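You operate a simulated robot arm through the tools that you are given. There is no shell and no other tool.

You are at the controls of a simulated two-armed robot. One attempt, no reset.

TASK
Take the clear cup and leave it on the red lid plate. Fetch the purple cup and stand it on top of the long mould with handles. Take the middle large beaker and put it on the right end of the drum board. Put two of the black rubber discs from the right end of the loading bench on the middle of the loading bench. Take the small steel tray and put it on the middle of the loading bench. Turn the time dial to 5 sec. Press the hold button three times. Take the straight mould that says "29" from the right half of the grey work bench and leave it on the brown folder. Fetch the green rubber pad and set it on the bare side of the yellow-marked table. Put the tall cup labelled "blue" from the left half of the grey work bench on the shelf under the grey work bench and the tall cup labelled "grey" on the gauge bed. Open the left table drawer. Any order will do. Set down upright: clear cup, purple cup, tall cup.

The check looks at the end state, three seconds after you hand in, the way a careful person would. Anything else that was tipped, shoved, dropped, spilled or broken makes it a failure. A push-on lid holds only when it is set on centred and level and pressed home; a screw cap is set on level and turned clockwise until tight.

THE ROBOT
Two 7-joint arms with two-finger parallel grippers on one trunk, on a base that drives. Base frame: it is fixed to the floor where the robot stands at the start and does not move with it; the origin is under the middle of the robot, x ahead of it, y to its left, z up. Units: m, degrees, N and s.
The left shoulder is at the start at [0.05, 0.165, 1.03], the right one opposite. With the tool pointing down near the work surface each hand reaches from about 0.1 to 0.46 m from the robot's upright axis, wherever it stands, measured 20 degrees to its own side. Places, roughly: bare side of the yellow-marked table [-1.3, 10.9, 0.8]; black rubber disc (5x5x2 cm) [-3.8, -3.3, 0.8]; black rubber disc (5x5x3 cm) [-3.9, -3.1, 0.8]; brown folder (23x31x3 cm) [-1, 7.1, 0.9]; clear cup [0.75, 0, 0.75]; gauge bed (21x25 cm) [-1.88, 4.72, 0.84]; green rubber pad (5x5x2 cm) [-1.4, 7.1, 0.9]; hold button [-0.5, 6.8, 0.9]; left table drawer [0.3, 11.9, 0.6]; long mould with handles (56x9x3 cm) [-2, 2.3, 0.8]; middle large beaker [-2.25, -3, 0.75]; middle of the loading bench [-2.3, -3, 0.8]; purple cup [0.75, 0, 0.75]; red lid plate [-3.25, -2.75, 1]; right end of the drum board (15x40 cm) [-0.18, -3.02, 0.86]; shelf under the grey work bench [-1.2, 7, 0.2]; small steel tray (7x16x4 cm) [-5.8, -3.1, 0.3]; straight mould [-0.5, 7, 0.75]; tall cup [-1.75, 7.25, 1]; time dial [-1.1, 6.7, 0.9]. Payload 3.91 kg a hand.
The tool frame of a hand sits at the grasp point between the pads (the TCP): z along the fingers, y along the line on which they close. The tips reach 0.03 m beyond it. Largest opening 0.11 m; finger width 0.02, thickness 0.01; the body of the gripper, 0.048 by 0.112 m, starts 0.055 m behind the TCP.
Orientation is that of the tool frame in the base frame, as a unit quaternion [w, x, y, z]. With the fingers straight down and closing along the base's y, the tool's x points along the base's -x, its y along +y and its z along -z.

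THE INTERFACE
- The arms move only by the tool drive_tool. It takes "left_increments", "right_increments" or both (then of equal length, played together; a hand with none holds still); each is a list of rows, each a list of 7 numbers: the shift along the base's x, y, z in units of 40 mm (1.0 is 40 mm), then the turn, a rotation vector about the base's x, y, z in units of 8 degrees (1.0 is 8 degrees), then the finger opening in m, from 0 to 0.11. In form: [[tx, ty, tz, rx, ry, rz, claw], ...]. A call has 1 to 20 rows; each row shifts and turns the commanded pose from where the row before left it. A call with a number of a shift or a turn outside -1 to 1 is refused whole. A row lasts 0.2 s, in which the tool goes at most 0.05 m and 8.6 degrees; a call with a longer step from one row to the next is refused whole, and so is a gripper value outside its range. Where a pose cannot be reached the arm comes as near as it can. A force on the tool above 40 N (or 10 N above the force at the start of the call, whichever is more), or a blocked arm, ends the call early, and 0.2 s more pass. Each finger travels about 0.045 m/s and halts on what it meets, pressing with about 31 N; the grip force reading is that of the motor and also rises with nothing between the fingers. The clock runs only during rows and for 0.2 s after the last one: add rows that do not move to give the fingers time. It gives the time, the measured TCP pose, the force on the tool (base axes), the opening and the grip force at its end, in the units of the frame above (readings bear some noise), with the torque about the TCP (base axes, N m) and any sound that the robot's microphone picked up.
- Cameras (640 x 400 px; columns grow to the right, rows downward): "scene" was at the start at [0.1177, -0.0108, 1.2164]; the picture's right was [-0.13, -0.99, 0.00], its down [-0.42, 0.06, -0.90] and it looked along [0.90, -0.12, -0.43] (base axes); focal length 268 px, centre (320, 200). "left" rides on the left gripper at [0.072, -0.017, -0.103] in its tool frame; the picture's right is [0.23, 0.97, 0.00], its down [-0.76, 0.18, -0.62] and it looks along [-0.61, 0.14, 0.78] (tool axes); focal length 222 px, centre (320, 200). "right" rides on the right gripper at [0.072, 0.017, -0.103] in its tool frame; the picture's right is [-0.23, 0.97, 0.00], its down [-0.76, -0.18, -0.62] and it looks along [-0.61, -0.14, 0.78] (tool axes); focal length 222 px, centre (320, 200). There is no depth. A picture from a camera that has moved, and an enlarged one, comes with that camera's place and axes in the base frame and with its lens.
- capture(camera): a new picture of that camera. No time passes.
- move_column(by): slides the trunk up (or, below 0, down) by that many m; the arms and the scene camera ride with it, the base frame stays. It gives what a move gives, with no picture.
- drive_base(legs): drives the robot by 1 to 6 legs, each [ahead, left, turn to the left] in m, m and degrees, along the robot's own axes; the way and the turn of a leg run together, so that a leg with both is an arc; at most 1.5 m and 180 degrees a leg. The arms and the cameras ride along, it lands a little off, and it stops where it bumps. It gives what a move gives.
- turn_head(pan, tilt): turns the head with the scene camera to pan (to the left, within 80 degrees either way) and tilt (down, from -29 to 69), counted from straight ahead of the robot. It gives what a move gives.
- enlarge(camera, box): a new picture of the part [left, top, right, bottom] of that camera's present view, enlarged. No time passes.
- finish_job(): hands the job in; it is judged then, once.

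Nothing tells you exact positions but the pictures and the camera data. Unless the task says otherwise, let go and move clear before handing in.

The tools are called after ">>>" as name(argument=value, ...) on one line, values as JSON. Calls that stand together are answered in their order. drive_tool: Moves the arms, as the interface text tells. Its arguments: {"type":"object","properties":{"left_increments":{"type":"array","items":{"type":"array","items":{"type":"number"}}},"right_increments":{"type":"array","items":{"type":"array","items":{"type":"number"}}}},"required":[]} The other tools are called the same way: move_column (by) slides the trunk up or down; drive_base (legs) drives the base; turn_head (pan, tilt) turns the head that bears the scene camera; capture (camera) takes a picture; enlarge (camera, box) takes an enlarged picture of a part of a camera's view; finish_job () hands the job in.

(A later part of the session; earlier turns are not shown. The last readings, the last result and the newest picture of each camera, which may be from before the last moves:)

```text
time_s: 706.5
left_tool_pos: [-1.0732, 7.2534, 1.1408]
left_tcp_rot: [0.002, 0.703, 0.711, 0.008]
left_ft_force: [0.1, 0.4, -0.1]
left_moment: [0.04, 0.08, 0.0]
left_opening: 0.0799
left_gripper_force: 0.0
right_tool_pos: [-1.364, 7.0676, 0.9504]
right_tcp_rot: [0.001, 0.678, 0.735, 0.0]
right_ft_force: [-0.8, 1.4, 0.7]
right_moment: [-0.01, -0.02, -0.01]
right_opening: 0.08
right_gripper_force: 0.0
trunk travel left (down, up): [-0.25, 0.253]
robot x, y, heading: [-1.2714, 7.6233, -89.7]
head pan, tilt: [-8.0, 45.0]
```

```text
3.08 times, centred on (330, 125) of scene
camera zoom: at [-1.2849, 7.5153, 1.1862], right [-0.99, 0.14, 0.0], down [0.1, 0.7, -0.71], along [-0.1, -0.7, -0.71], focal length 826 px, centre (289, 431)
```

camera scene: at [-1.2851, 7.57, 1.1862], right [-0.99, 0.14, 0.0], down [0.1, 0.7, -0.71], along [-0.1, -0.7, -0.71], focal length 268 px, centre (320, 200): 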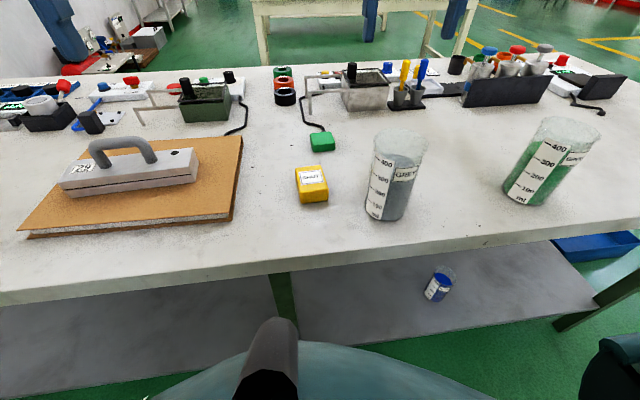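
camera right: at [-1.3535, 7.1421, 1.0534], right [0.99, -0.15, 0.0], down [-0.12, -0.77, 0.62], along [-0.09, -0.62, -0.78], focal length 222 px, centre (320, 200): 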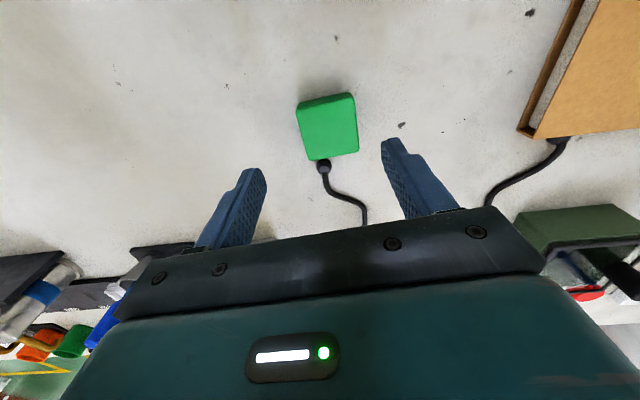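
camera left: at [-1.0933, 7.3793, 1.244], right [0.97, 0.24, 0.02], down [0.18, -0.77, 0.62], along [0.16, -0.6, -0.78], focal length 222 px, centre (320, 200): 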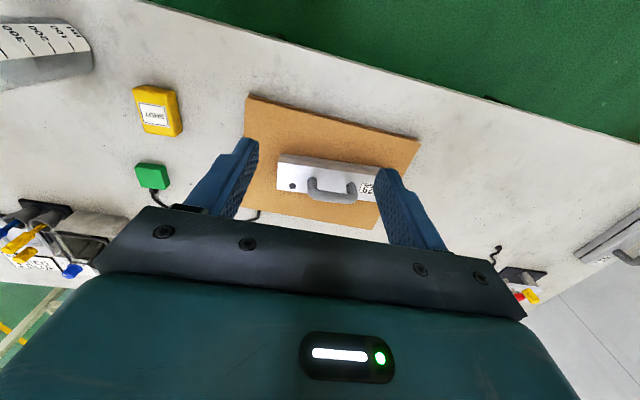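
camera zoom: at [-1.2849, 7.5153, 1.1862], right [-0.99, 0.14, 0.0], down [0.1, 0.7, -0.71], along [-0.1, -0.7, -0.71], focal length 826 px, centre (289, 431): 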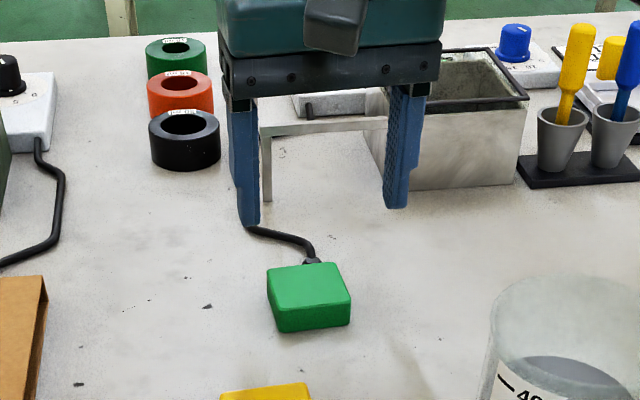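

>>> drive_tool(right_increments=[[0.2, 0.17, -0.6, 0, 0, 0, 0.08], [0, 0, -0.6, 0, 0, 0, 0.08], [0, 0, -0.3, 0, 0, 0, 0.08], [0, 0, -0.1, 0, 0, 0, 0.08], [0, 0, 0, 0, 0, 0, 0.08]])

>>> capture(camera="right")

>>> enlarge(camera="scene", box=[260, 60, 400, 190])

```text
time_s: 707.7
left_tool_pos: [-1.0731, 7.2525, 1.1405]
left_tcp_rot: [0.003, 0.703, 0.711, 0.009]
left_ft_force: [0.7, 1.6, 0.5]
left_moment: [-0.01, 0.01, 0.0]
left_opening: 0.08
left_gripper_force: 0.0
right_tool_pos: [-1.3569, 7.0746, 0.886]
right_tcp_rot: [0.001, 0.678, 0.735, 0.0]
right_ft_force: [-0.9, 0.2, -0.4]
right_moment: [0.01, 0.01, 0.01]
right_opening: 0.0802
right_gripper_force: 0.0
trunk travel left (down, up): [-0.25, 0.253]
robot x, y, heading: [-1.269, 7.6245, -89.9]
head pan, tilt: [-8.0, 45.0]
```

```text
taken
camera right: at [-1.3457, 7.1493, 0.989], right [0.99, -0.15, 0.0], down [-0.12, -0.77, 0.62], along [-0.09, -0.62, -0.78], focal length 222 px, centre (320, 200)
```

right: 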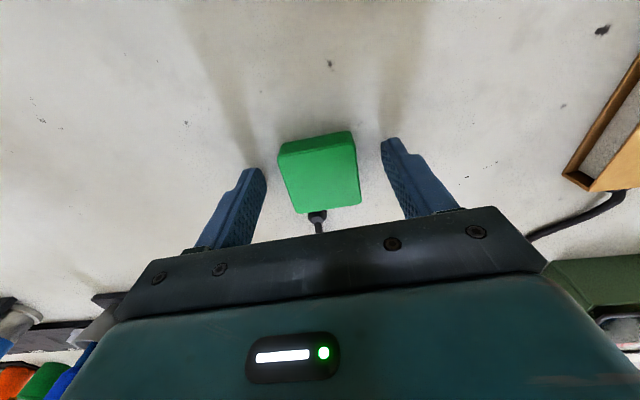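

```text
3.08 times, centred on (330, 125) of scene
camera zoom: at [-1.285, 7.5152, 1.1861], right [-0.99, 0.14, 0.0], down [0.1, 0.7, -0.71], along [-0.1, -0.7, -0.71], focal length 826 px, centre (289, 431)
```

zoom: 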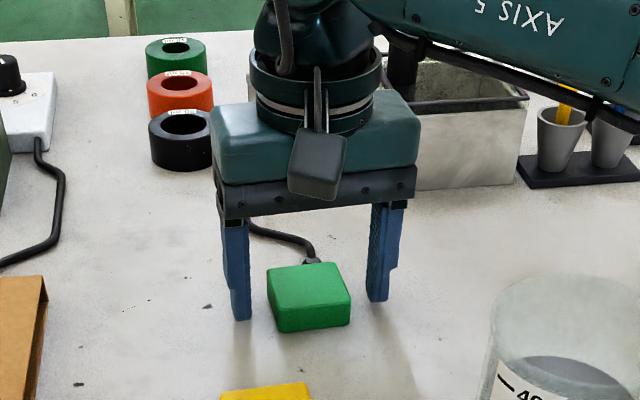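

>>> drive_tool(right_increments=[[0, 0, 0, 0, 0, 0, 0.06], [0, 0, 0, 0, 0, 0, 0.03], [0, 0, 0, 0, 0, 0, 0.03], [0, 0, 0, 0, 0, 0, 0.03], [0, 0, 0, 0, 0, 0, 0.03], [0, 0, 0, 0, 0, 0, 0.03]])

>>> drive_tool(right_increments=[[0, 0, 0.3, 0, 0, 0, 0.03], [0, 0, 0.5, 0, 0, 0, 0.03], [0, 0, 0, 0, 0, 0, 0.03]])

>>> enlarge(camera="scene", box=[260, 60, 400, 190])

```text
time_s: 709.1
left_tool_pos: [-1.0736, 7.2533, 1.1416]
left_tcp_rot: [0.002, 0.703, 0.711, 0.009]
left_ft_force: [0.2, -0.1, -0.6]
left_moment: [0.03, 0.01, 0.02]
left_opening: 0.0799
left_gripper_force: 0.1
right_tool_pos: [-1.3556, 7.0741, 0.8872]
right_tcp_rot: [0.0, 0.677, 0.736, -0.001]
right_ft_force: [0.4, -0.5, -0.8]
right_moment: [-0.03, -0.03, -0.01]
right_opening: 0.0473
right_gripper_force: 30.8
trunk travel left (down, up): [-0.25, 0.253]
robot x, y, heading: [-1.2705, 7.6259, -89.9]
head pan, tilt: [-8.0, 45.0]
```

```text
time_s: 709.9
left_tool_pos: [-1.0734, 7.2524, 1.1414]
left_tcp_rot: [0.003, 0.703, 0.711, 0.009]
left_ft_force: [-0.1, -0.7, 0.2]
left_moment: [0.0, 0.01, 0.0]
left_opening: 0.0802
left_gripper_force: 0.0
right_tool_pos: [-1.3572, 7.0749, 0.9189]
right_tcp_rot: [0.0, 0.677, 0.736, -0.001]
right_ft_force: [-0.3, -1.2, -0.8]
right_moment: [-0.01, 0.0, 0.01]
right_opening: 0.0475
right_gripper_force: 30.8
trunk travel left (down, up): [-0.25, 0.253]
robot x, y, heading: [-1.2709, 7.6208, -89.7]
head pan, tilt: [-8.0, 45.0]
```

```text
3.08 times, centred on (330, 125) of scene
camera zoom: at [-1.285, 7.5152, 1.1861], right [-0.99, 0.14, 0.0], down [0.1, 0.7, -0.71], along [-0.1, -0.7, -0.71], focal length 826 px, centre (289, 431)
```

zoom: 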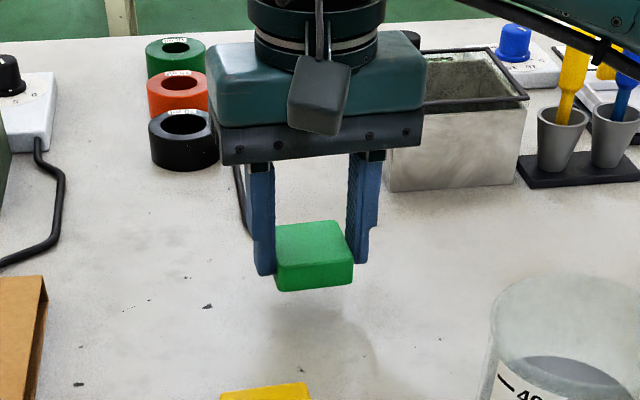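

The pad is lifted free. Raise it, shift right and take the GREY cup with the left hand.

>>> drive_tool(right_increments=[[0, 0, 1, 0, 0, 0, 0.03], [0, 0, 1, 0, 0, 0, 0.03], [0, 0, 1, 0, 0, 0, 0.03], [0, 0, 1, 0, 0, 0, 0.03], [0, 0.8, 0.6, 0, 0, 0, 0.03], [0, 0.8, 0, 0, 0, 0, 0.03], [0, 0.8, 0, 0, 0, 0, 0.03], [0, 0, 0, 0, 0, 0, 0.03]])

>>> drive_base(legs=[[0, -0.27, 0]])

>>> turn_head(pan=8, tilt=42)

>>> capture(camera="scene")

>>> capture(camera="left")

```text
time_s: 711.7
left_tool_pos: [-1.0747, 7.2517, 1.1402]
left_tcp_rot: [0.002, 0.704, 0.711, 0.009]
left_ft_force: [-0.3, -0.2, 1.4]
left_moment: [-0.01, -0.02, 0.0]
left_opening: 0.0803
left_gripper_force: 0.1
right_tool_pos: [-1.3568, 7.1688, 1.1026]
right_tcp_rot: [0.0, 0.677, 0.736, 0.0]
right_ft_force: [-0.1, 0.0, -1.0]
right_moment: [-0.02, -0.02, 0.01]
right_opening: 0.0475
right_gripper_force: 31.0
trunk travel left (down, up): [-0.25, 0.253]
robot x, y, heading: [-1.2689, 7.6239, -89.9]
head pan, tilt: [-8.0, 45.0]
```

```text
time_s: 714.7
left_tool_pos: [-1.3448, 7.2515, 1.1416]
left_tcp_rot: [0.002, 0.703, 0.711, 0.008]
left_ft_force: [0.1, -0.1, -1.0]
left_moment: [0.01, -0.01, 0.01]
left_opening: 0.08
left_gripper_force: 0.1
right_tool_pos: [-1.6276, 7.1689, 1.1015]
right_tcp_rot: [0.001, 0.677, 0.736, -0.001]
right_ft_force: [-0.4, -0.4, -1.5]
right_moment: [0.0, 0.02, 0.0]
right_opening: 0.0473
right_gripper_force: 31.3
trunk travel left (down, up): [-0.25, 0.253]
robot x, y, heading: [-1.5402, 7.6266, -89.8]
head pan, tilt: [-8.0, 45.0]
```

```text
time_s: 715.5
left_tool_pos: [-1.3452, 7.2529, 1.1402]
left_tcp_rot: [0.003, 0.704, 0.711, 0.009]
left_ft_force: [0.3, 0.4, -0.2]
left_moment: [0.01, -0.01, -0.02]
left_opening: 0.0801
left_gripper_force: 0.1
right_tool_pos: [-1.6285, 7.1698, 1.1028]
right_tcp_rot: [0.001, 0.678, 0.735, -0.001]
right_ft_force: [0.1, -0.4, 0.0]
right_moment: [0.0, 0.01, -0.02]
right_opening: 0.0476
right_gripper_force: 30.6
trunk travel left (down, up): [-0.25, 0.253]
robot x, y, heading: [-1.5445, 7.6237, -89.7]
head pan, tilt: [8.0, 42.0]
```

```text
taken
camera scene: at [-1.5337, 7.5122, 1.1904], right [-0.99, -0.14, 0.0], down [-0.09, 0.66, -0.74], along [0.11, -0.74, -0.67], focal length 268 px, centre (320, 200)
```

scene: 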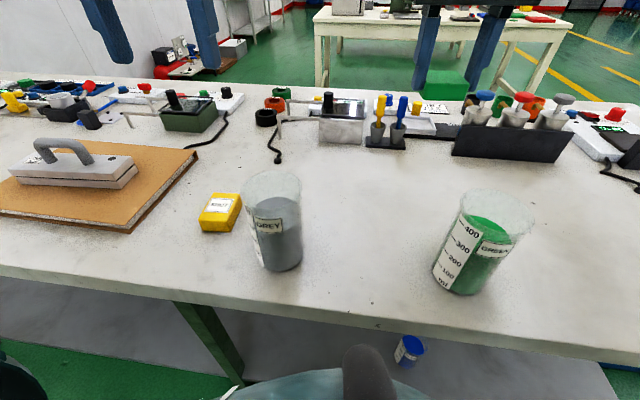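

```text
taken
camera left: at [-1.3646, 7.3239, 1.244], right [0.97, 0.24, 0.02], down [0.18, -0.76, 0.62], along [0.16, -0.6, -0.78], focal length 222 px, centre (320, 200)
```

left: 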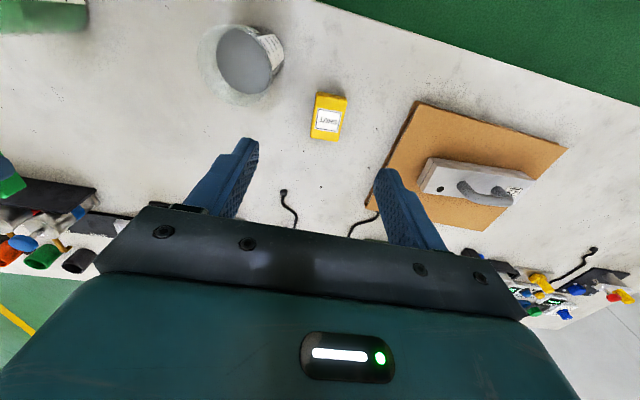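

>>> enlarge(camera="left", box=[170, 10, 310, 120])

>>> enlarge(camera="scene", box=[210, 150, 340, 290])

```text
3.64 times, centred on (240, 65) of left
camera zoom: at [-1.3646, 7.3239, 1.244], right [0.97, 0.24, 0.02], down [0.18, -0.76, 0.62], along [0.16, -0.6, -0.78], focal length 808 px, centre (611, 691)
```

zoom: 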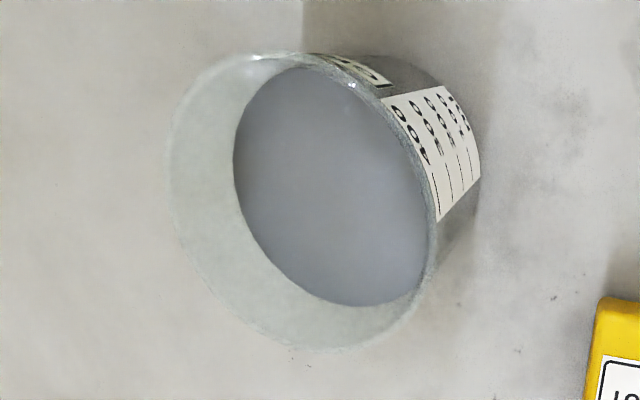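

```text
2.86 times, centred on (275, 220) of scene
camera zoom: at [-1.5337, 7.5122, 1.1904], right [-0.99, -0.14, 0.0], down [-0.09, 0.66, -0.74], along [0.11, -0.74, -0.67], focal length 767 px, centre (449, 143)
```

zoom: 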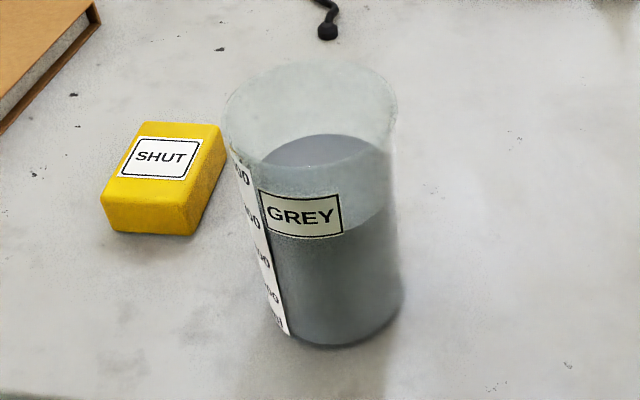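

GREY cup rim centre at (-1.438, 7.2705, 0.978). Moving the left hand above it.

>>> drive_tool(left_increments=[[-0.77, 0.15, 0, 0, 0, 0, 0.1], [-0.77, 0.15, 0, 0, 0, 0, 0.1], [-0.78, 0.14, 0, 0, 0, 0, 0.1], [0, 0, -1, 0, 0, 0, 0.1], [0, 0, -1, 0, 0, 0, 0.1], [0, 0, -0.8, 0, 0, 0, 0.1], [0, 0, 0, 0, 0, 0, 0.1]])

>>> capture(camera="left")

```text
time_s: 717.1
left_tool_pos: [-1.4374, 7.2687, 1.0293]
left_tcp_rot: [0.002, 0.703, 0.711, 0.007]
left_ft_force: [0.2, -0.6, 0.0]
left_moment: [-0.01, -0.05, 0.0]
left_opening: 0.1
left_gripper_force: 0.0
right_tool_pos: [-1.6275, 7.1687, 1.1023]
right_tcp_rot: [0.0, 0.678, 0.735, 0.0]
right_ft_force: [0.1, -0.1, -0.5]
right_moment: [0.01, 0.0, 0.0]
right_opening: 0.0475
right_gripper_force: 31.2
trunk travel left (down, up): [-0.25, 0.253]
robot x, y, heading: [-1.5465, 7.6214, -89.8]
head pan, tilt: [8.0, 42.0]
```

```text
taken
camera left: at [-1.457, 7.3409, 1.1318], right [0.97, 0.24, 0.02], down [0.18, -0.76, 0.62], along [0.16, -0.6, -0.78], focal length 222 px, centre (320, 200)
```

left: 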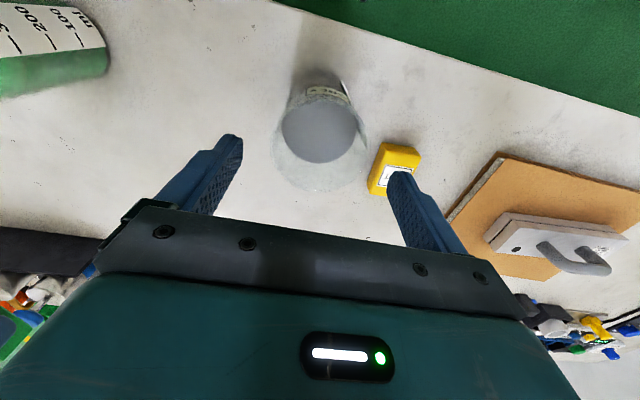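

>>> drive_tool(left_increments=[[-0.02, 0.06, -1, 0, 0, 0, 0.1], [0, 0, -0.9, 0, 0, 0, 0.1], [0, 0, -0.28, 0, 0, 0, 0.1], [0, 0, 0, 0, 0, 0, 0.085], [0, 0, 0, 0, 0, 0, 0.05], [0, 0, 0, 0, 0, 0, 0.05], [0, 0, 0, 0, 0, 0, 0.05], [0, 0, 0, 0, 0, 0, 0.05]])

>>> drive_tool(left_increments=[[0, 0, 0.5, 0, 0, 0, 0.05], [0, 0, 0.8, 0, 0, 0, 0.05], [0, 0, 0.8, 0, 0, 0, 0.05], [0, 0, 0.8, 0, 0, 0, 0.05], [0, 0, 0.6, 0, 0, 0, 0.05], [0, 0, 0, 0, 0, 0, 0.05]])

>>> capture(camera="scene")

```text
time_s: 718.9
left_tool_pos: [-1.4398, 7.2713, 0.9427]
left_tcp_rot: [0.002, 0.703, 0.711, 0.008]
left_ft_force: [-0.2, -0.5, 0.3]
left_moment: [-0.03, 0.09, 0.02]
left_opening: 0.0744
left_gripper_force: 31.5
right_tool_pos: [-1.6274, 7.1694, 1.1029]
right_tcp_rot: [0.0, 0.678, 0.735, 0.0]
right_ft_force: [0.5, -0.4, 0.1]
right_moment: [0.01, -0.03, 0.0]
right_opening: 0.0473
right_gripper_force: 30.7
trunk travel left (down, up): [-0.25, 0.253]
robot x, y, heading: [-1.5424, 7.6212, -89.8]
head pan, tilt: [8.0, 42.0]
```

```text
time_s: 720.3
left_tool_pos: [-1.439, 7.2712, 1.0829]
left_tcp_rot: [0.003, 0.703, 0.711, 0.009]
left_ft_force: [-0.6, 0.0, -3.8]
left_moment: [-0.01, 0.01, 0.0]
left_opening: 0.0743
left_gripper_force: 31.1
right_tool_pos: [-1.6286, 7.169, 1.1032]
right_tcp_rot: [0.001, 0.678, 0.735, -0.001]
right_ft_force: [0.8, 1.1, -1.2]
right_moment: [0.02, 0.02, 0.02]
right_opening: 0.0475
right_gripper_force: 30.5
trunk travel left (down, up): [-0.25, 0.253]
robot x, y, heading: [-1.5431, 7.6224, -90.0]
head pan, tilt: [8.0, 42.0]
```

```text
taken
camera scene: at [-1.5336, 7.5119, 1.1904], right [-0.99, -0.14, 0.0], down [-0.1, 0.66, -0.74], along [0.11, -0.74, -0.67], focal length 268 px, centre (320, 200)
```

scene: 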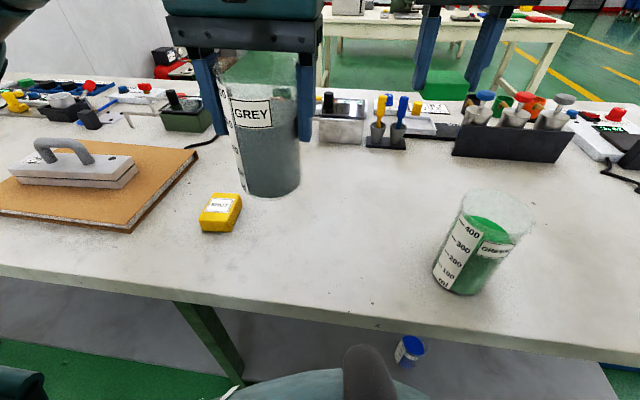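

Both hands are loaded (GREY cup left, green pad right). I'll take the known-clear route round the east end of the bench toward the gauge bed on the next table.

>>> drive_base(legs=[[-0.4, 0, 0], [0, 0.97, 0], [0, 0.97, 0]])

>>> turn_head(pan=0, tilt=20)

>>> capture(camera="scene")

```text
time_s: 739.7
left_tool_pos: [0.5025, 7.6695, 1.0834]
left_tcp_rot: [0.002, 0.704, 0.71, 0.008]
left_ft_force: [0.3, -0.8, -3.6]
left_moment: [0.0, 0.02, 0.0]
left_opening: 0.074
left_gripper_force: 30.9
right_tool_pos: [0.3132, 7.5691, 1.1021]
right_tcp_rot: [0.001, 0.679, 0.734, -0.001]
right_ft_force: [1.1, 0.5, -0.3]
right_moment: [-0.01, -0.02, -0.02]
right_opening: 0.0476
right_gripper_force: 31.1
trunk travel left (down, up): [-0.25, 0.253]
robot x, y, heading: [0.401, 8.0259, -90.3]
head pan, tilt: [8.0, 42.0]
```

```text
time_s: 740.6
left_tool_pos: [0.5028, 7.6708, 1.0816]
left_tcp_rot: [0.002, 0.704, 0.71, 0.008]
left_ft_force: [-0.2, 0.2, -3.7]
left_moment: [-0.01, 0.0, 0.03]
left_opening: 0.074
left_gripper_force: 30.8
right_tool_pos: [0.3122, 7.5697, 1.1022]
right_tcp_rot: [0.001, 0.679, 0.734, -0.002]
right_ft_force: [-0.6, -0.5, -0.4]
right_moment: [0.01, 0.0, -0.02]
right_opening: 0.0472
right_gripper_force: 31.2
trunk travel left (down, up): [-0.25, 0.253]
robot x, y, heading: [0.3977, 8.0208, -90.5]
head pan, tilt: [0.0, 20.0]
```

```text
taken
camera scene: at [0.397, 7.9017, 1.2247], right [-1.0, 0.0, 0.0], down [0.0, 0.34, -0.94], along [0.0, -0.94, -0.34], focal length 268 px, centre (320, 200)
```

scene: 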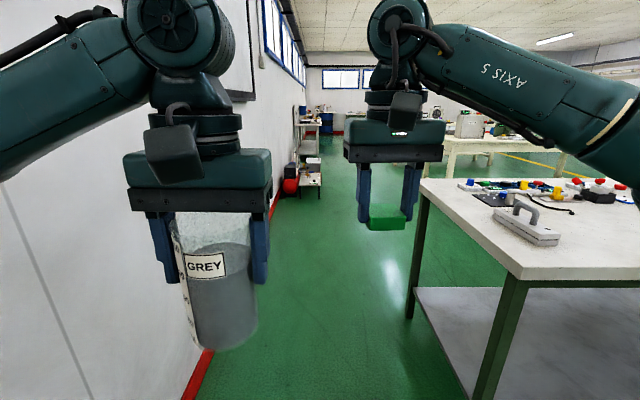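

>>> drive_base(legs=[[1.15, -0.04, 0.5], [1.12, 0, 0]])

>>> drive_base(legs=[[0, -1.1, 0], [0, -1.0, 0]])

>>> turn_head(pan=0, tilt=25)

>>> capture(camera="scene")

```text
time_s: 751.7
left_tool_pos: [0.4878, 5.4163, 1.0811]
left_tcp_rot: [0.002, 0.699, 0.715, 0.009]
left_ft_force: [1.8, -0.5, -4.6]
left_moment: [0.02, 0.0, 0.0]
left_opening: 0.0739
left_gripper_force: 30.5
right_tool_pos: [0.3009, 5.3103, 1.1025]
right_tcp_rot: [0.001, 0.673, 0.74, 0.0]
right_ft_force: [0.1, -0.1, -0.8]
right_moment: [-0.03, -0.04, -0.01]
right_opening: 0.0472
right_gripper_force: 31.3
trunk travel left (down, up): [-0.25, 0.253]
robot x, y, heading: [0.3771, 5.7692, -89.1]
head pan, tilt: [0.0, 20.0]
```

```text
time_s: 770.4
left_tool_pos: [-1.6225, 5.3863, 1.0831]
left_tcp_rot: [0.002, 0.7, 0.714, 0.009]
left_ft_force: [0.4, -0.3, -4.1]
left_moment: [0.05, 0.02, 0.03]
left_opening: 0.0742
left_gripper_force: 30.9
right_tool_pos: [-1.8101, 5.282, 1.1027]
right_tcp_rot: [0.001, 0.673, 0.74, -0.001]
right_ft_force: [0.1, -0.6, -0.4]
right_moment: [0.0, -0.01, 0.03]
right_opening: 0.0475
right_gripper_force: 30.9
trunk travel left (down, up): [-0.25, 0.253]
robot x, y, heading: [-1.7289, 5.7377, -89.1]
head pan, tilt: [0.0, 20.0]
```

```text
time_s: 771.1
left_tool_pos: [-1.623, 5.3867, 1.0825]
left_tcp_rot: [0.002, 0.7, 0.714, 0.009]
left_ft_force: [-0.6, 0.1, -3.8]
left_moment: [0.02, 0.01, 0.0]
left_opening: 0.0742
left_gripper_force: 30.9
right_tool_pos: [-1.8097, 5.2819, 1.1012]
right_tcp_rot: [0.001, 0.674, 0.739, -0.001]
right_ft_force: [0.1, 0.3, -0.6]
right_moment: [0.01, -0.01, 0.03]
right_opening: 0.0474
right_gripper_force: 31.5
trunk travel left (down, up): [-0.25, 0.253]
robot x, y, heading: [-1.7282, 5.7379, -89.3]
head pan, tilt: [0.0, 25.0]
```

```text
taken
camera scene: at [-1.7308, 5.6165, 1.2167], right [-1.0, -0.01, 0.0], down [-0.01, 0.42, -0.91], along [0.01, -0.91, -0.42], focal length 268 px, centre (320, 200)
```

scene: 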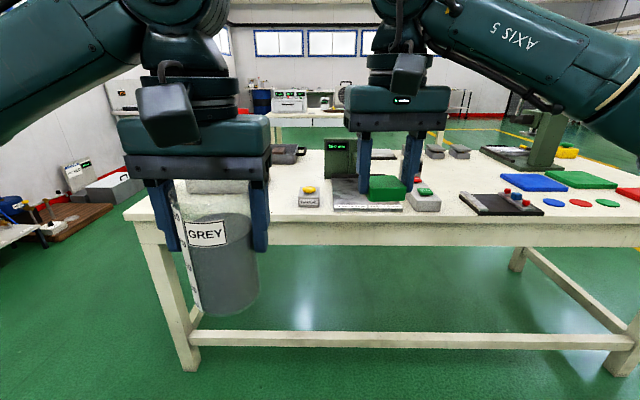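

>>> enlarge(camera="scene", box=[270, 120, 470, 230])

```text
3.20 times, centred on (370, 175) of scene
camera zoom: at [-1.7308, 5.6165, 1.2167], right [-1.0, -0.01, 0.0], down [-0.01, 0.42, -0.91], along [0.01, -0.91, -0.42], focal length 859 px, centre (160, 280)
```

zoom: 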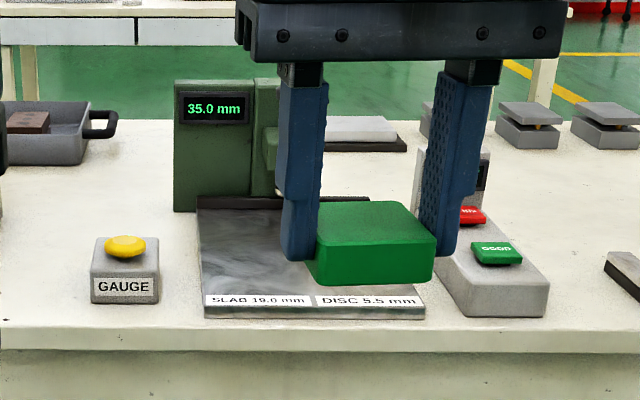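

>>> drive_tool(right_increments=[[-0.8, 0.4, 0.3, 0, 0, 0, 0.03], [-0.8, 0.4, 0.3, 0, 0, 0, 0.03], [-0.8, 0.4, 0.3, 0, 0, 0, 0.03], [-0.8, 0.4, 0.3, 0, 0, 0, 0.03]], left_increments=[[0, 0, 0, 0, 0, 0, 0.05], [0, 0, 0, 0, 0, 0, 0.05], [0, 0, 0, 0, 0, 0, 0.05], [0, 0, 0, 0, 0, 0, 0.05]])

>>> drive_base(legs=[[0.38, -0.27, -0.7]])

>>> turn_head(pan=0, tilt=38)

>>> capture(camera="scene")

>>> capture(camera="left")

```text
time_s: 772.1
left_tool_pos: [-1.6221, 5.3868, 1.082]
left_tcp_rot: [0.003, 0.7, 0.715, 0.009]
left_ft_force: [-0.3, 0.9, -4.2]
left_moment: [0.01, 0.01, -0.01]
left_opening: 0.0742
left_gripper_force: 31.5
right_tool_pos: [-1.9379, 5.3468, 1.1505]
right_tcp_rot: [0.002, 0.674, 0.739, 0.0]
right_ft_force: [0.6, -0.3, -1.2]
right_moment: [0.0, -0.02, -0.03]
right_opening: 0.0473
right_gripper_force: 31.0
trunk travel left (down, up): [-0.25, 0.253]
robot x, y, heading: [-1.7283, 5.7384, -89.3]
head pan, tilt: [0.0, 25.0]
```

```text
time_s: 775.1
left_tool_pos: [-1.896, 5.0042, 1.0819]
left_tcp_rot: [0.003, 0.703, 0.711, 0.008]
left_ft_force: [0.2, 0.5, -5.1]
left_moment: [0.04, -0.01, 0.02]
left_opening: 0.074
left_gripper_force: 31.3
right_tool_pos: [-2.2101, 4.9674, 1.1506]
right_tcp_rot: [0.0, 0.677, 0.736, -0.001]
right_ft_force: [0.2, -1.0, -0.5]
right_moment: [0.04, 0.05, 0.01]
right_opening: 0.0473
right_gripper_force: 30.7
trunk travel left (down, up): [-0.25, 0.253]
robot x, y, heading: [-1.9963, 5.3549, -89.8]
head pan, tilt: [0.0, 25.0]
```

```text
time_s: 775.8
left_tool_pos: [-1.8948, 5.0034, 1.0817]
left_tcp_rot: [0.002, 0.704, 0.71, 0.008]
left_ft_force: [-0.9, -0.5, -3.7]
left_moment: [0.04, 0.0, -0.01]
left_opening: 0.074
left_gripper_force: 31.1
right_tool_pos: [-2.2099, 4.9671, 1.1516]
right_tcp_rot: [0.0, 0.677, 0.736, -0.001]
right_ft_force: [0.3, 0.5, -0.8]
right_moment: [0.01, 0.01, 0.0]
right_opening: 0.0475
right_gripper_force: 31.6
trunk travel left (down, up): [-0.25, 0.253]
robot x, y, heading: [-2.0029, 5.3584, -90.1]
head pan, tilt: [0.0, 38.0]
```

```text
taken
camera scene: at [-2.001, 5.2412, 1.1964], right [-1.0, 0.0, 0.0], down [0.0, 0.62, -0.79], along [0.0, -0.79, -0.62], focal length 268 px, centre (320, 200)
```

scene: 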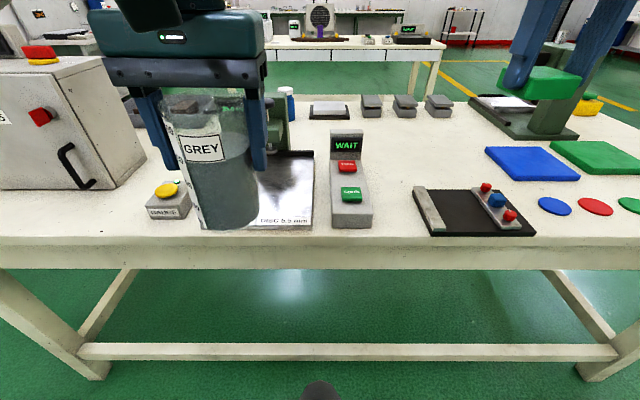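

```text
taken
camera left: at [-1.9146, 5.0765, 1.1846], right [0.97, 0.24, 0.02], down [0.18, -0.77, 0.62], along [0.16, -0.6, -0.78], focal length 222 px, centre (320, 200)
```

left: 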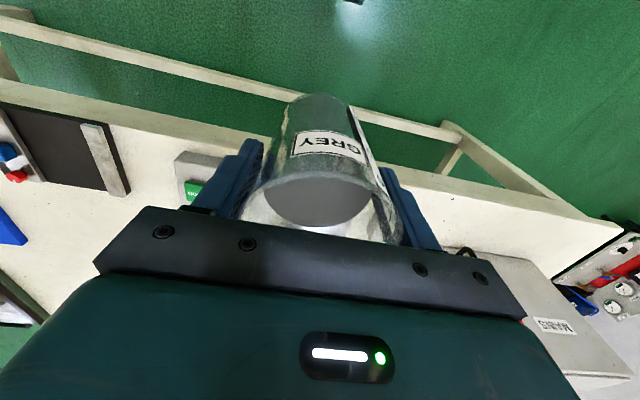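

>>> drive_tool(left_increments=[[0, 0, 0.8, 0, 0, 0, 0.05], [0, 0, 0.8, 0, 0, 0, 0.05], [0, 0, 0.8, 0, 0, 0, 0.05], [0, 0, 0.8, 0, 0, 0, 0.05], [0, 0, 0, 0, 0, 0, 0.05]])

>>> capture(camera="scene")

>>> enlarge(camera="scene", box=[140, 90, 400, 250])

```text
time_s: 777.0
left_tool_pos: [-1.8939, 5.0057, 1.2091]
left_tcp_rot: [0.002, 0.703, 0.711, 0.009]
left_ft_force: [-0.4, 0.6, -3.4]
left_moment: [0.0, -0.01, 0.01]
left_opening: 0.0743
left_gripper_force: 30.7
right_tool_pos: [-2.2087, 4.9668, 1.1508]
right_tcp_rot: [0.0, 0.678, 0.735, -0.001]
right_ft_force: [0.8, 0.5, -1.2]
right_moment: [0.0, 0.0, -0.01]
right_opening: 0.0472
right_gripper_force: 30.9
trunk travel left (down, up): [-0.25, 0.253]
robot x, y, heading: [-1.9984, 5.3549, -89.7]
head pan, tilt: [0.0, 38.0]
```

```text
taken
camera scene: at [-2.0009, 5.2411, 1.1963], right [-1.0, 0.0, 0.0], down [0.0, 0.62, -0.79], along [0.0, -0.79, -0.62], focal length 268 px, centre (320, 200)
```

scene: 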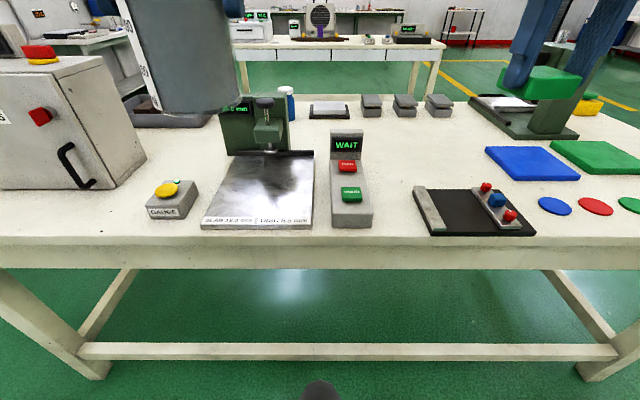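

```text
2.46 times, centred on (270, 170) of scene
camera zoom: at [-2.0009, 5.2411, 1.1963], right [-1.0, 0.0, 0.0], down [0.0, 0.62, -0.79], along [0.0, -0.79, -0.62], focal length 661 px, centre (443, 274)
```

zoom: 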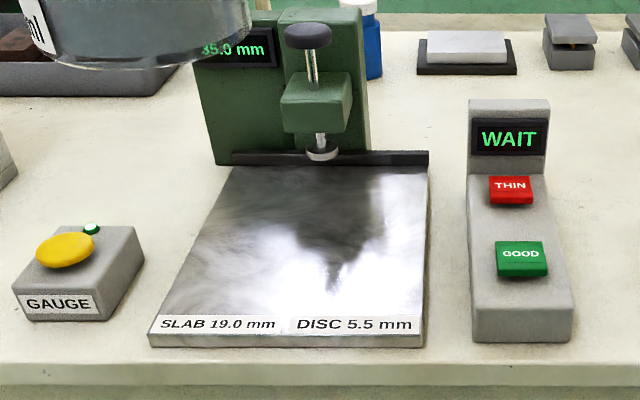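

The gauge bed spans x -1.77…-1.98, y 4.59…4.86, with the plunger at its far edge. I'll move closer and lower the GREY cup onto its front-centre.

>>> drive_base(legs=[[0.15, 0, 0]])

>>> drive_tool(left_increments=[[0.2, -0.7, 0, 0, 0, 0, 0.05], [0.2, -0.7, 0, 0, 0, 0, 0.05], [0, -0.7, -0.5, 0, 0, 0, 0.05], [0, 0, -1, 0, 0, 0, 0.05], [0, 0, -1, 0, 0, 0, 0.05], [0, 0, -1, 0, 0, 0, 0.05], [0, 0, -1, 0, 0, 0, 0.05], [0, 0, 0, 0, 0, 0, 0.05]])

>>> turn_head(pan=10, tilt=42)

>>> capture(camera="scene")

>>> capture(camera="left")

```text
time_s: 778.4
left_tool_pos: [-1.8943, 4.8551, 1.2085]
left_tcp_rot: [0.003, 0.704, 0.71, 0.008]
left_ft_force: [0.3, -0.9, -4.2]
left_moment: [0.02, -0.02, 0.01]
left_opening: 0.0742
left_gripper_force: 31.1
right_tool_pos: [-2.2096, 4.8182, 1.1503]
right_tcp_rot: [0.0, 0.678, 0.735, 0.0]
right_ft_force: [-0.1, 0.7, -1.0]
right_moment: [0.01, 0.03, 0.01]
right_opening: 0.0474
right_gripper_force: 31.1
trunk travel left (down, up): [-0.25, 0.253]
robot x, y, heading: [-2.0, 5.2065, -89.8]
head pan, tilt: [0.0, 38.0]
```

```text
time_s: 780.2
left_tool_pos: [-1.8775, 4.7718, 1.0286]
left_tcp_rot: [0.003, 0.703, 0.711, 0.008]
left_ft_force: [1.0, -0.2, -3.8]
left_moment: [0.03, 0.02, 0.02]
left_opening: 0.074
left_gripper_force: 31.7
right_tool_pos: [-2.2097, 4.8188, 1.1504]
right_tcp_rot: [0.0, 0.677, 0.736, 0.0]
right_ft_force: [-0.3, 0.3, 0.3]
right_moment: [0.0, 0.03, -0.01]
right_opening: 0.0475
right_gripper_force: 31.1
trunk travel left (down, up): [-0.25, 0.253]
robot x, y, heading: [-1.9978, 5.2106, -89.8]
head pan, tilt: [0.0, 38.0]
```

```text
time_s: 780.9
left_tool_pos: [-1.8765, 4.7714, 1.0285]
left_tcp_rot: [0.003, 0.703, 0.711, 0.008]
left_ft_force: [0.0, 0.4, -4.0]
left_moment: [0.02, -0.02, 0.02]
left_opening: 0.0742
left_gripper_force: 31.1
right_tool_pos: [-2.2095, 4.818, 1.1511]
right_tcp_rot: [0.0, 0.678, 0.735, -0.001]
right_ft_force: [0.9, 0.3, -0.6]
right_moment: [0.0, -0.01, 0.05]
right_opening: 0.0474
right_gripper_force: 31.0
trunk travel left (down, up): [-0.25, 0.253]
robot x, y, heading: [-2.002, 5.204, -89.8]
head pan, tilt: [10.0, 42.0]
```

```text
taken
camera scene: at [-1.9861, 5.0967, 1.1904], right [-0.98, -0.18, 0.0], down [-0.12, 0.66, -0.74], along [0.13, -0.73, -0.67], focal length 268 px, centre (320, 200)
```

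scene: 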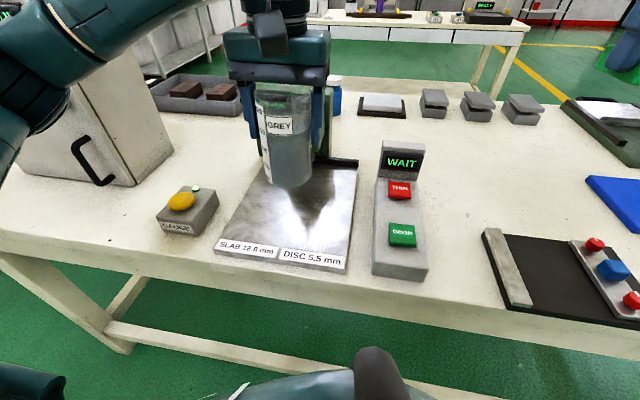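

```text
taken
camera left: at [-1.8971, 4.8447, 1.1315], right [0.97, 0.24, 0.02], down [0.18, -0.77, 0.62], along [0.16, -0.6, -0.78], focal length 222 px, centre (320, 200)
```

left: 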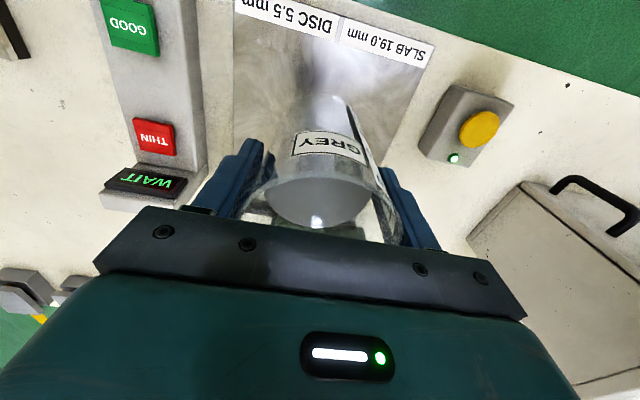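

>>> drive_tool(left_increments=[[0, 0, -0.8, 0, 0, 0, 0.05], [0, 0, -0.7, 0, 0, 0, 0.05], [0, 0, -0.3, 0, 0, 0, 0.05], [0, 0, 0, 0, 0, 0, 0.05]])

>>> enlarge(camera="scene", box=[200, 60, 380, 280])

```text
time_s: 781.9
left_tool_pos: [-1.8789, 4.7729, 0.9573]
left_tcp_rot: [0.002, 0.703, 0.711, 0.009]
left_ft_force: [-0.4, 0.4, -4.7]
left_moment: [0.04, 0.02, 0.0]
left_opening: 0.0742
left_gripper_force: 31.4
right_tool_pos: [-2.2094, 4.8186, 1.1507]
right_tcp_rot: [0.001, 0.678, 0.735, -0.001]
right_ft_force: [-0.5, 0.3, -0.8]
right_moment: [0.02, 0.0, -0.02]
right_opening: 0.0473
right_gripper_force: 31.4
trunk travel left (down, up): [-0.25, 0.253]
robot x, y, heading: [-1.9979, 5.2099, -90.0]
head pan, tilt: [10.0, 42.0]
```

```text
1.82 times, centred on (290, 170) of scene
camera zoom: at [-1.986, 5.0967, 1.1904], right [-0.98, -0.18, 0.0], down [-0.12, 0.66, -0.74], along [0.13, -0.73, -0.67], focal length 488 px, centre (374, 254)
```

zoom: 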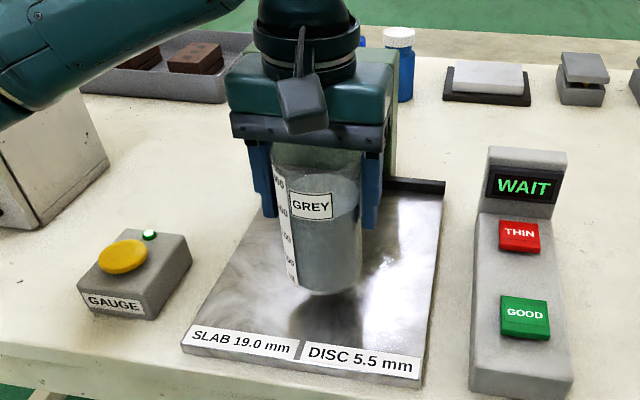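

>>> drive_tool(left_increments=[[0, 0, -0.15, 0, 0, 0, 0.05], [0, 0, -0.1, 0, 0, 0, 0.05], [0, 0, -0.1, 0, 0, 0, 0.05], [0, 0, -0.08, 0, 0, 0, 0.05], [0, 0, -0.06, 0, 0, 0, 0.05], [0, 0, -0.06, 0, 0, 0, 0.05], [0, 0, 0, 0, 0, 0, 0.05]])

```text
time_s: 783.5
left_tool_pos: [-1.8784, 4.7719, 0.9352]
left_tcp_rot: [0.002, 0.703, 0.711, 0.009]
left_ft_force: [0.0, -0.5, -5.1]
left_moment: [0.08, 0.0, 0.0]
left_opening: 0.0742
left_gripper_force: 31.1
right_tool_pos: [-2.2099, 4.8182, 1.1497]
right_tcp_rot: [0.001, 0.677, 0.736, -0.001]
right_ft_force: [-0.6, 0.0, -1.1]
right_moment: [-0.01, 0.01, -0.03]
right_opening: 0.0473
right_gripper_force: 31.0
trunk travel left (down, up): [-0.25, 0.253]
robot x, y, heading: [-1.9976, 5.2094, -89.8]
head pan, tilt: [10.0, 42.0]
```

>>> drive_tool(left_increments=[[0, 0, -0.06, 0, 0, 0, 0.05], [0, 0, -0.06, 0, 0, 0, 0.05], [0, 0, -0.05, 0, 0, 0, 0.05], [0, 0, -0.05, 0, 0, 0, 0.05], [0, 0, 0, 0, 0, 0, 0.05]])

```text
time_s: 784.7
left_tool_pos: [-1.8773, 4.773, 0.9279]
left_tcp_rot: [0.003, 0.703, 0.711, 0.006]
left_ft_force: [2.2, -0.3, 7.2]
left_moment: [-0.02, 0.2, 0.0]
left_opening: 0.0744
left_gripper_force: 31.0
right_tool_pos: [-2.2102, 4.819, 1.152]
right_tcp_rot: [0.001, 0.677, 0.736, -0.001]
right_ft_force: [-0.6, -1.5, -0.8]
right_moment: [0.01, 0.0, 0.0]
right_opening: 0.0474
right_gripper_force: 31.5
trunk travel left (down, up): [-0.25, 0.253]
robot x, y, heading: [-1.997, 5.2076, -89.7]
head pan, tilt: [10.0, 42.0]
```

Contact. Releasing the GREY cup and rising.

>>> drive_tool(left_increments=[[0, 0, -0.02, 0, 0, 0, 0.05], [0, 0, 0.02, 0, 0, 0, 0.065], [0, 0, 0, 0, 0, 0, 0.08], [0, 0, 0, 0, 0, 0, 0.095], [0, 0, 0, 0, 0, 0, 0.1], [0, 0, 0, 0, 0, 0, 0.1], [0, 0, 0.5, 0, 0, 0, 0.1], [0, 0, 1, 0, 0, 0, 0.1], [0, 0, 1, 0, 0, 0, 0.1], [0, 0, 1, 0, 0, 0, 0.1], [0, 0.5, 0.5, 0, 0, 0, 0.1], [0, 0, 0, 0, 0, 0, 0.1]])

>>> capture(camera="scene")

>>> enlarge(camera="scene", box=[200, 60, 380, 280])

```text
time_s: 787.3
left_tool_pos: [-1.8779, 4.7924, 1.0871]
left_tcp_rot: [0.002, 0.704, 0.71, 0.009]
left_ft_force: [1.1, -0.3, 0.5]
left_moment: [0.0, 0.0, 0.0]
left_opening: 0.1001
left_gripper_force: 0.2
right_tool_pos: [-2.2096, 4.8189, 1.151]
right_tcp_rot: [0.0, 0.678, 0.735, 0.0]
right_ft_force: [0.4, 0.6, -0.7]
right_moment: [-0.01, -0.01, 0.03]
right_opening: 0.0474
right_gripper_force: 30.8
trunk travel left (down, up): [-0.25, 0.253]
robot x, y, heading: [-1.9995, 5.2067, -89.5]
head pan, tilt: [10.0, 42.0]
```

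```text
taken
camera scene: at [-1.9861, 5.0969, 1.1904], right [-0.98, -0.18, 0.0], down [-0.12, 0.66, -0.74], along [0.13, -0.73, -0.67], focal length 268 px, centre (320, 200)
```

scene: 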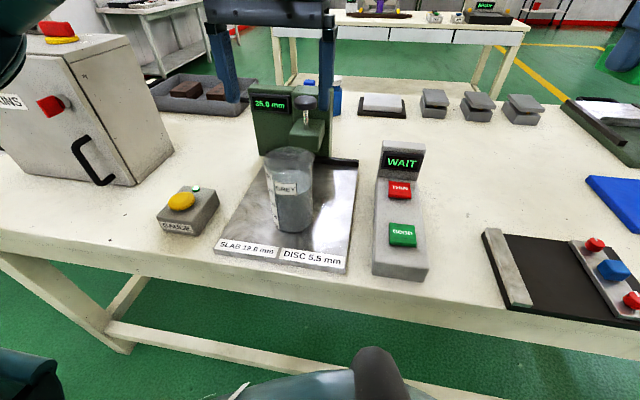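

```text
1.82 times, centred on (290, 170) of scene
camera zoom: at [-1.9861, 5.0969, 1.1904], right [-0.98, -0.18, 0.0], down [-0.12, 0.66, -0.74], along [0.13, -0.73, -0.67], focal length 488 px, centre (374, 254)
```

zoom: 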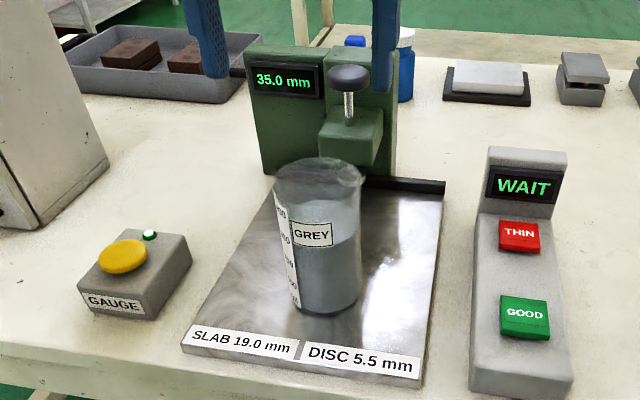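

The GREY cup stands on the gauge bed. Next: the green pad goes to the yellow-marked table around (-1.3,10.9). Driving back out and north.

>>> drive_base(legs=[[-0.5, 0, 0], [0, 0.9, 0], [0, 0.85, 0], [0, 0, 180], [0, -0.65, 0]])

>>> turn_head(pan=0, tilt=15)

>>> capture(camera="scene")

```text
time_s: 818.6
left_tool_pos: [0.2671, 6.1341, 1.0864]
left_tcp_rot: [0.008, 0.718, -0.696, -0.002]
left_ft_force: [0.2, -0.3, 0.3]
left_moment: [0.03, -0.02, 0.0]
left_opening: 0.0998
left_gripper_force: 0.1
right_tool_pos: [0.5994, 6.1146, 1.1516]
right_tcp_rot: [0.0, 0.742, -0.67, 0.0]
right_ft_force: [-0.7, -0.5, 0.0]
right_moment: [0.02, 0.0, -0.01]
right_opening: 0.0471
right_gripper_force: 31.0
trunk travel left (down, up): [-0.25, 0.253]
robot x, y, heading: [0.3959, 5.7237, 91.0]
head pan, tilt: [10.0, 42.0]
```

```text
time_s: 819.5
left_tool_pos: [0.2674, 6.1344, 1.0865]
left_tcp_rot: [0.009, 0.718, -0.696, -0.002]
left_ft_force: [-0.6, -1.1, -0.4]
left_moment: [0.0, 0.03, 0.0]
left_opening: 0.1001
left_gripper_force: 0.1
right_tool_pos: [0.6001, 6.1147, 1.1499]
right_tcp_rot: [-0.001, 0.742, -0.67, -0.001]
right_ft_force: [-0.1, -0.6, -1.4]
right_moment: [-0.01, -0.01, 0.0]
right_opening: 0.0475
right_gripper_force: 31.2
trunk travel left (down, up): [-0.25, 0.253]
robot x, y, heading: [0.3966, 5.7249, 91.2]
head pan, tilt: [0.0, 15.0]
```

```text
taken
camera scene: at [0.39, 5.8466, 1.2329], right [1.0, 0.02, 0.0], down [0.01, -0.26, -0.97], along [-0.02, 0.97, -0.26], focal length 268 px, centre (320, 200)
```

scene: 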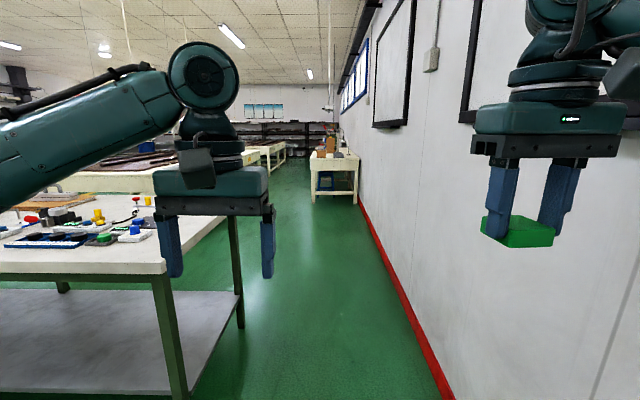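

>>> drive_base(legs=[[1.2, 0.02, -1.2], [1.3, 0.1, 0]])

>>> turn_head(pan=25, tilt=18)

>>> capture(camera="scene")

>>> turn_head(pan=-5, tilt=18)

>>> capture(camera="scene")

```text
time_s: 831.8
left_tool_pos: [0.1711, 8.6456, 1.0863]
left_tcp_rot: [-0.008, -0.705, 0.709, 0.003]
left_ft_force: [-0.1, -0.5, -0.3]
left_moment: [-0.02, 0.0, -0.03]
left_opening: 0.1002
left_gripper_force: 0.2
right_tool_pos: [0.5011, 8.6148, 1.1504]
right_tcp_rot: [0.0, 0.73, -0.683, -0.001]
right_ft_force: [-0.3, 0.1, -0.5]
right_moment: [-0.01, 0.01, 0.02]
right_opening: 0.0474
right_gripper_force: 31.3
trunk travel left (down, up): [-0.25, 0.253]
robot x, y, heading: [0.2834, 8.228, 89.2]
head pan, tilt: [0.0, 15.0]
```

```text
time_s: 832.7
left_tool_pos: [0.1704, 8.6453, 1.0875]
left_tcp_rot: [-0.009, -0.705, 0.709, 0.002]
left_ft_force: [0.1, 0.1, -0.2]
left_moment: [-0.03, 0.02, 0.0]
left_opening: 0.0997
left_gripper_force: 0.0
right_tool_pos: [0.5025, 8.6136, 1.1505]
right_tcp_rot: [-0.001, 0.73, -0.683, -0.001]
right_ft_force: [0.4, 0.6, 0.1]
right_moment: [-0.02, -0.02, -0.03]
right_opening: 0.0474
right_gripper_force: 31.4
trunk travel left (down, up): [-0.25, 0.253]
robot x, y, heading: [0.2858, 8.2287, 89.2]
head pan, tilt: [25.0, 18.0]
```

```text
taken
camera scene: at [0.2434, 8.3453, 1.2281], right [0.91, 0.41, 0.0], down [0.13, -0.28, -0.95], along [-0.39, 0.87, -0.31], focal length 268 px, centre (320, 200)
```

scene: 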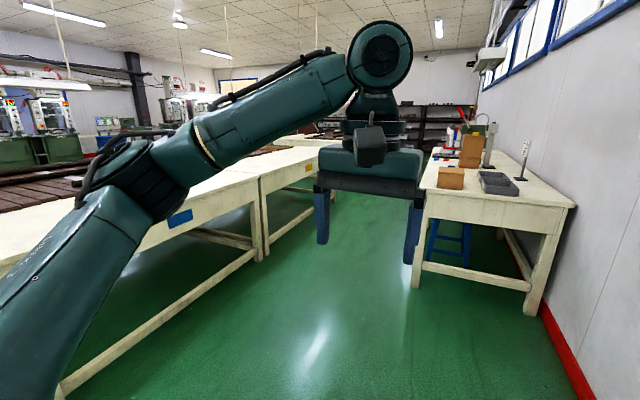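

```text
time_s: 833.6
left_tool_pos: [0.1704, 8.6451, 1.0866]
left_tcp_rot: [-0.009, -0.705, 0.709, 0.003]
left_ft_force: [0.4, -0.3, 0.0]
left_moment: [0.01, 0.0, 0.0]
left_opening: 0.1002
left_gripper_force: 0.0
right_tool_pos: [0.5018, 8.6141, 1.1511]
right_tcp_rot: [-0.002, 0.731, -0.683, -0.001]
right_ft_force: [-0.5, -0.7, -0.6]
right_moment: [-0.02, -0.01, -0.01]
right_opening: 0.0474
right_gripper_force: 31.2
trunk travel left (down, up): [-0.25, 0.253]
robot x, y, heading: [0.283, 8.2308, 89.4]
head pan, tilt: [-5.0, 18.0]
```

```text
taken
camera scene: at [0.2909, 8.3531, 1.2281], right [1.0, -0.1, 0.0], down [-0.03, -0.31, -0.95], along [0.09, 0.95, -0.31], focal length 268 px, centre (320, 200)
```

scene: 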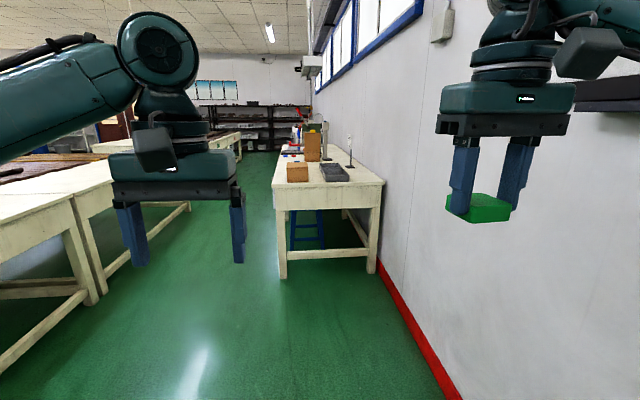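

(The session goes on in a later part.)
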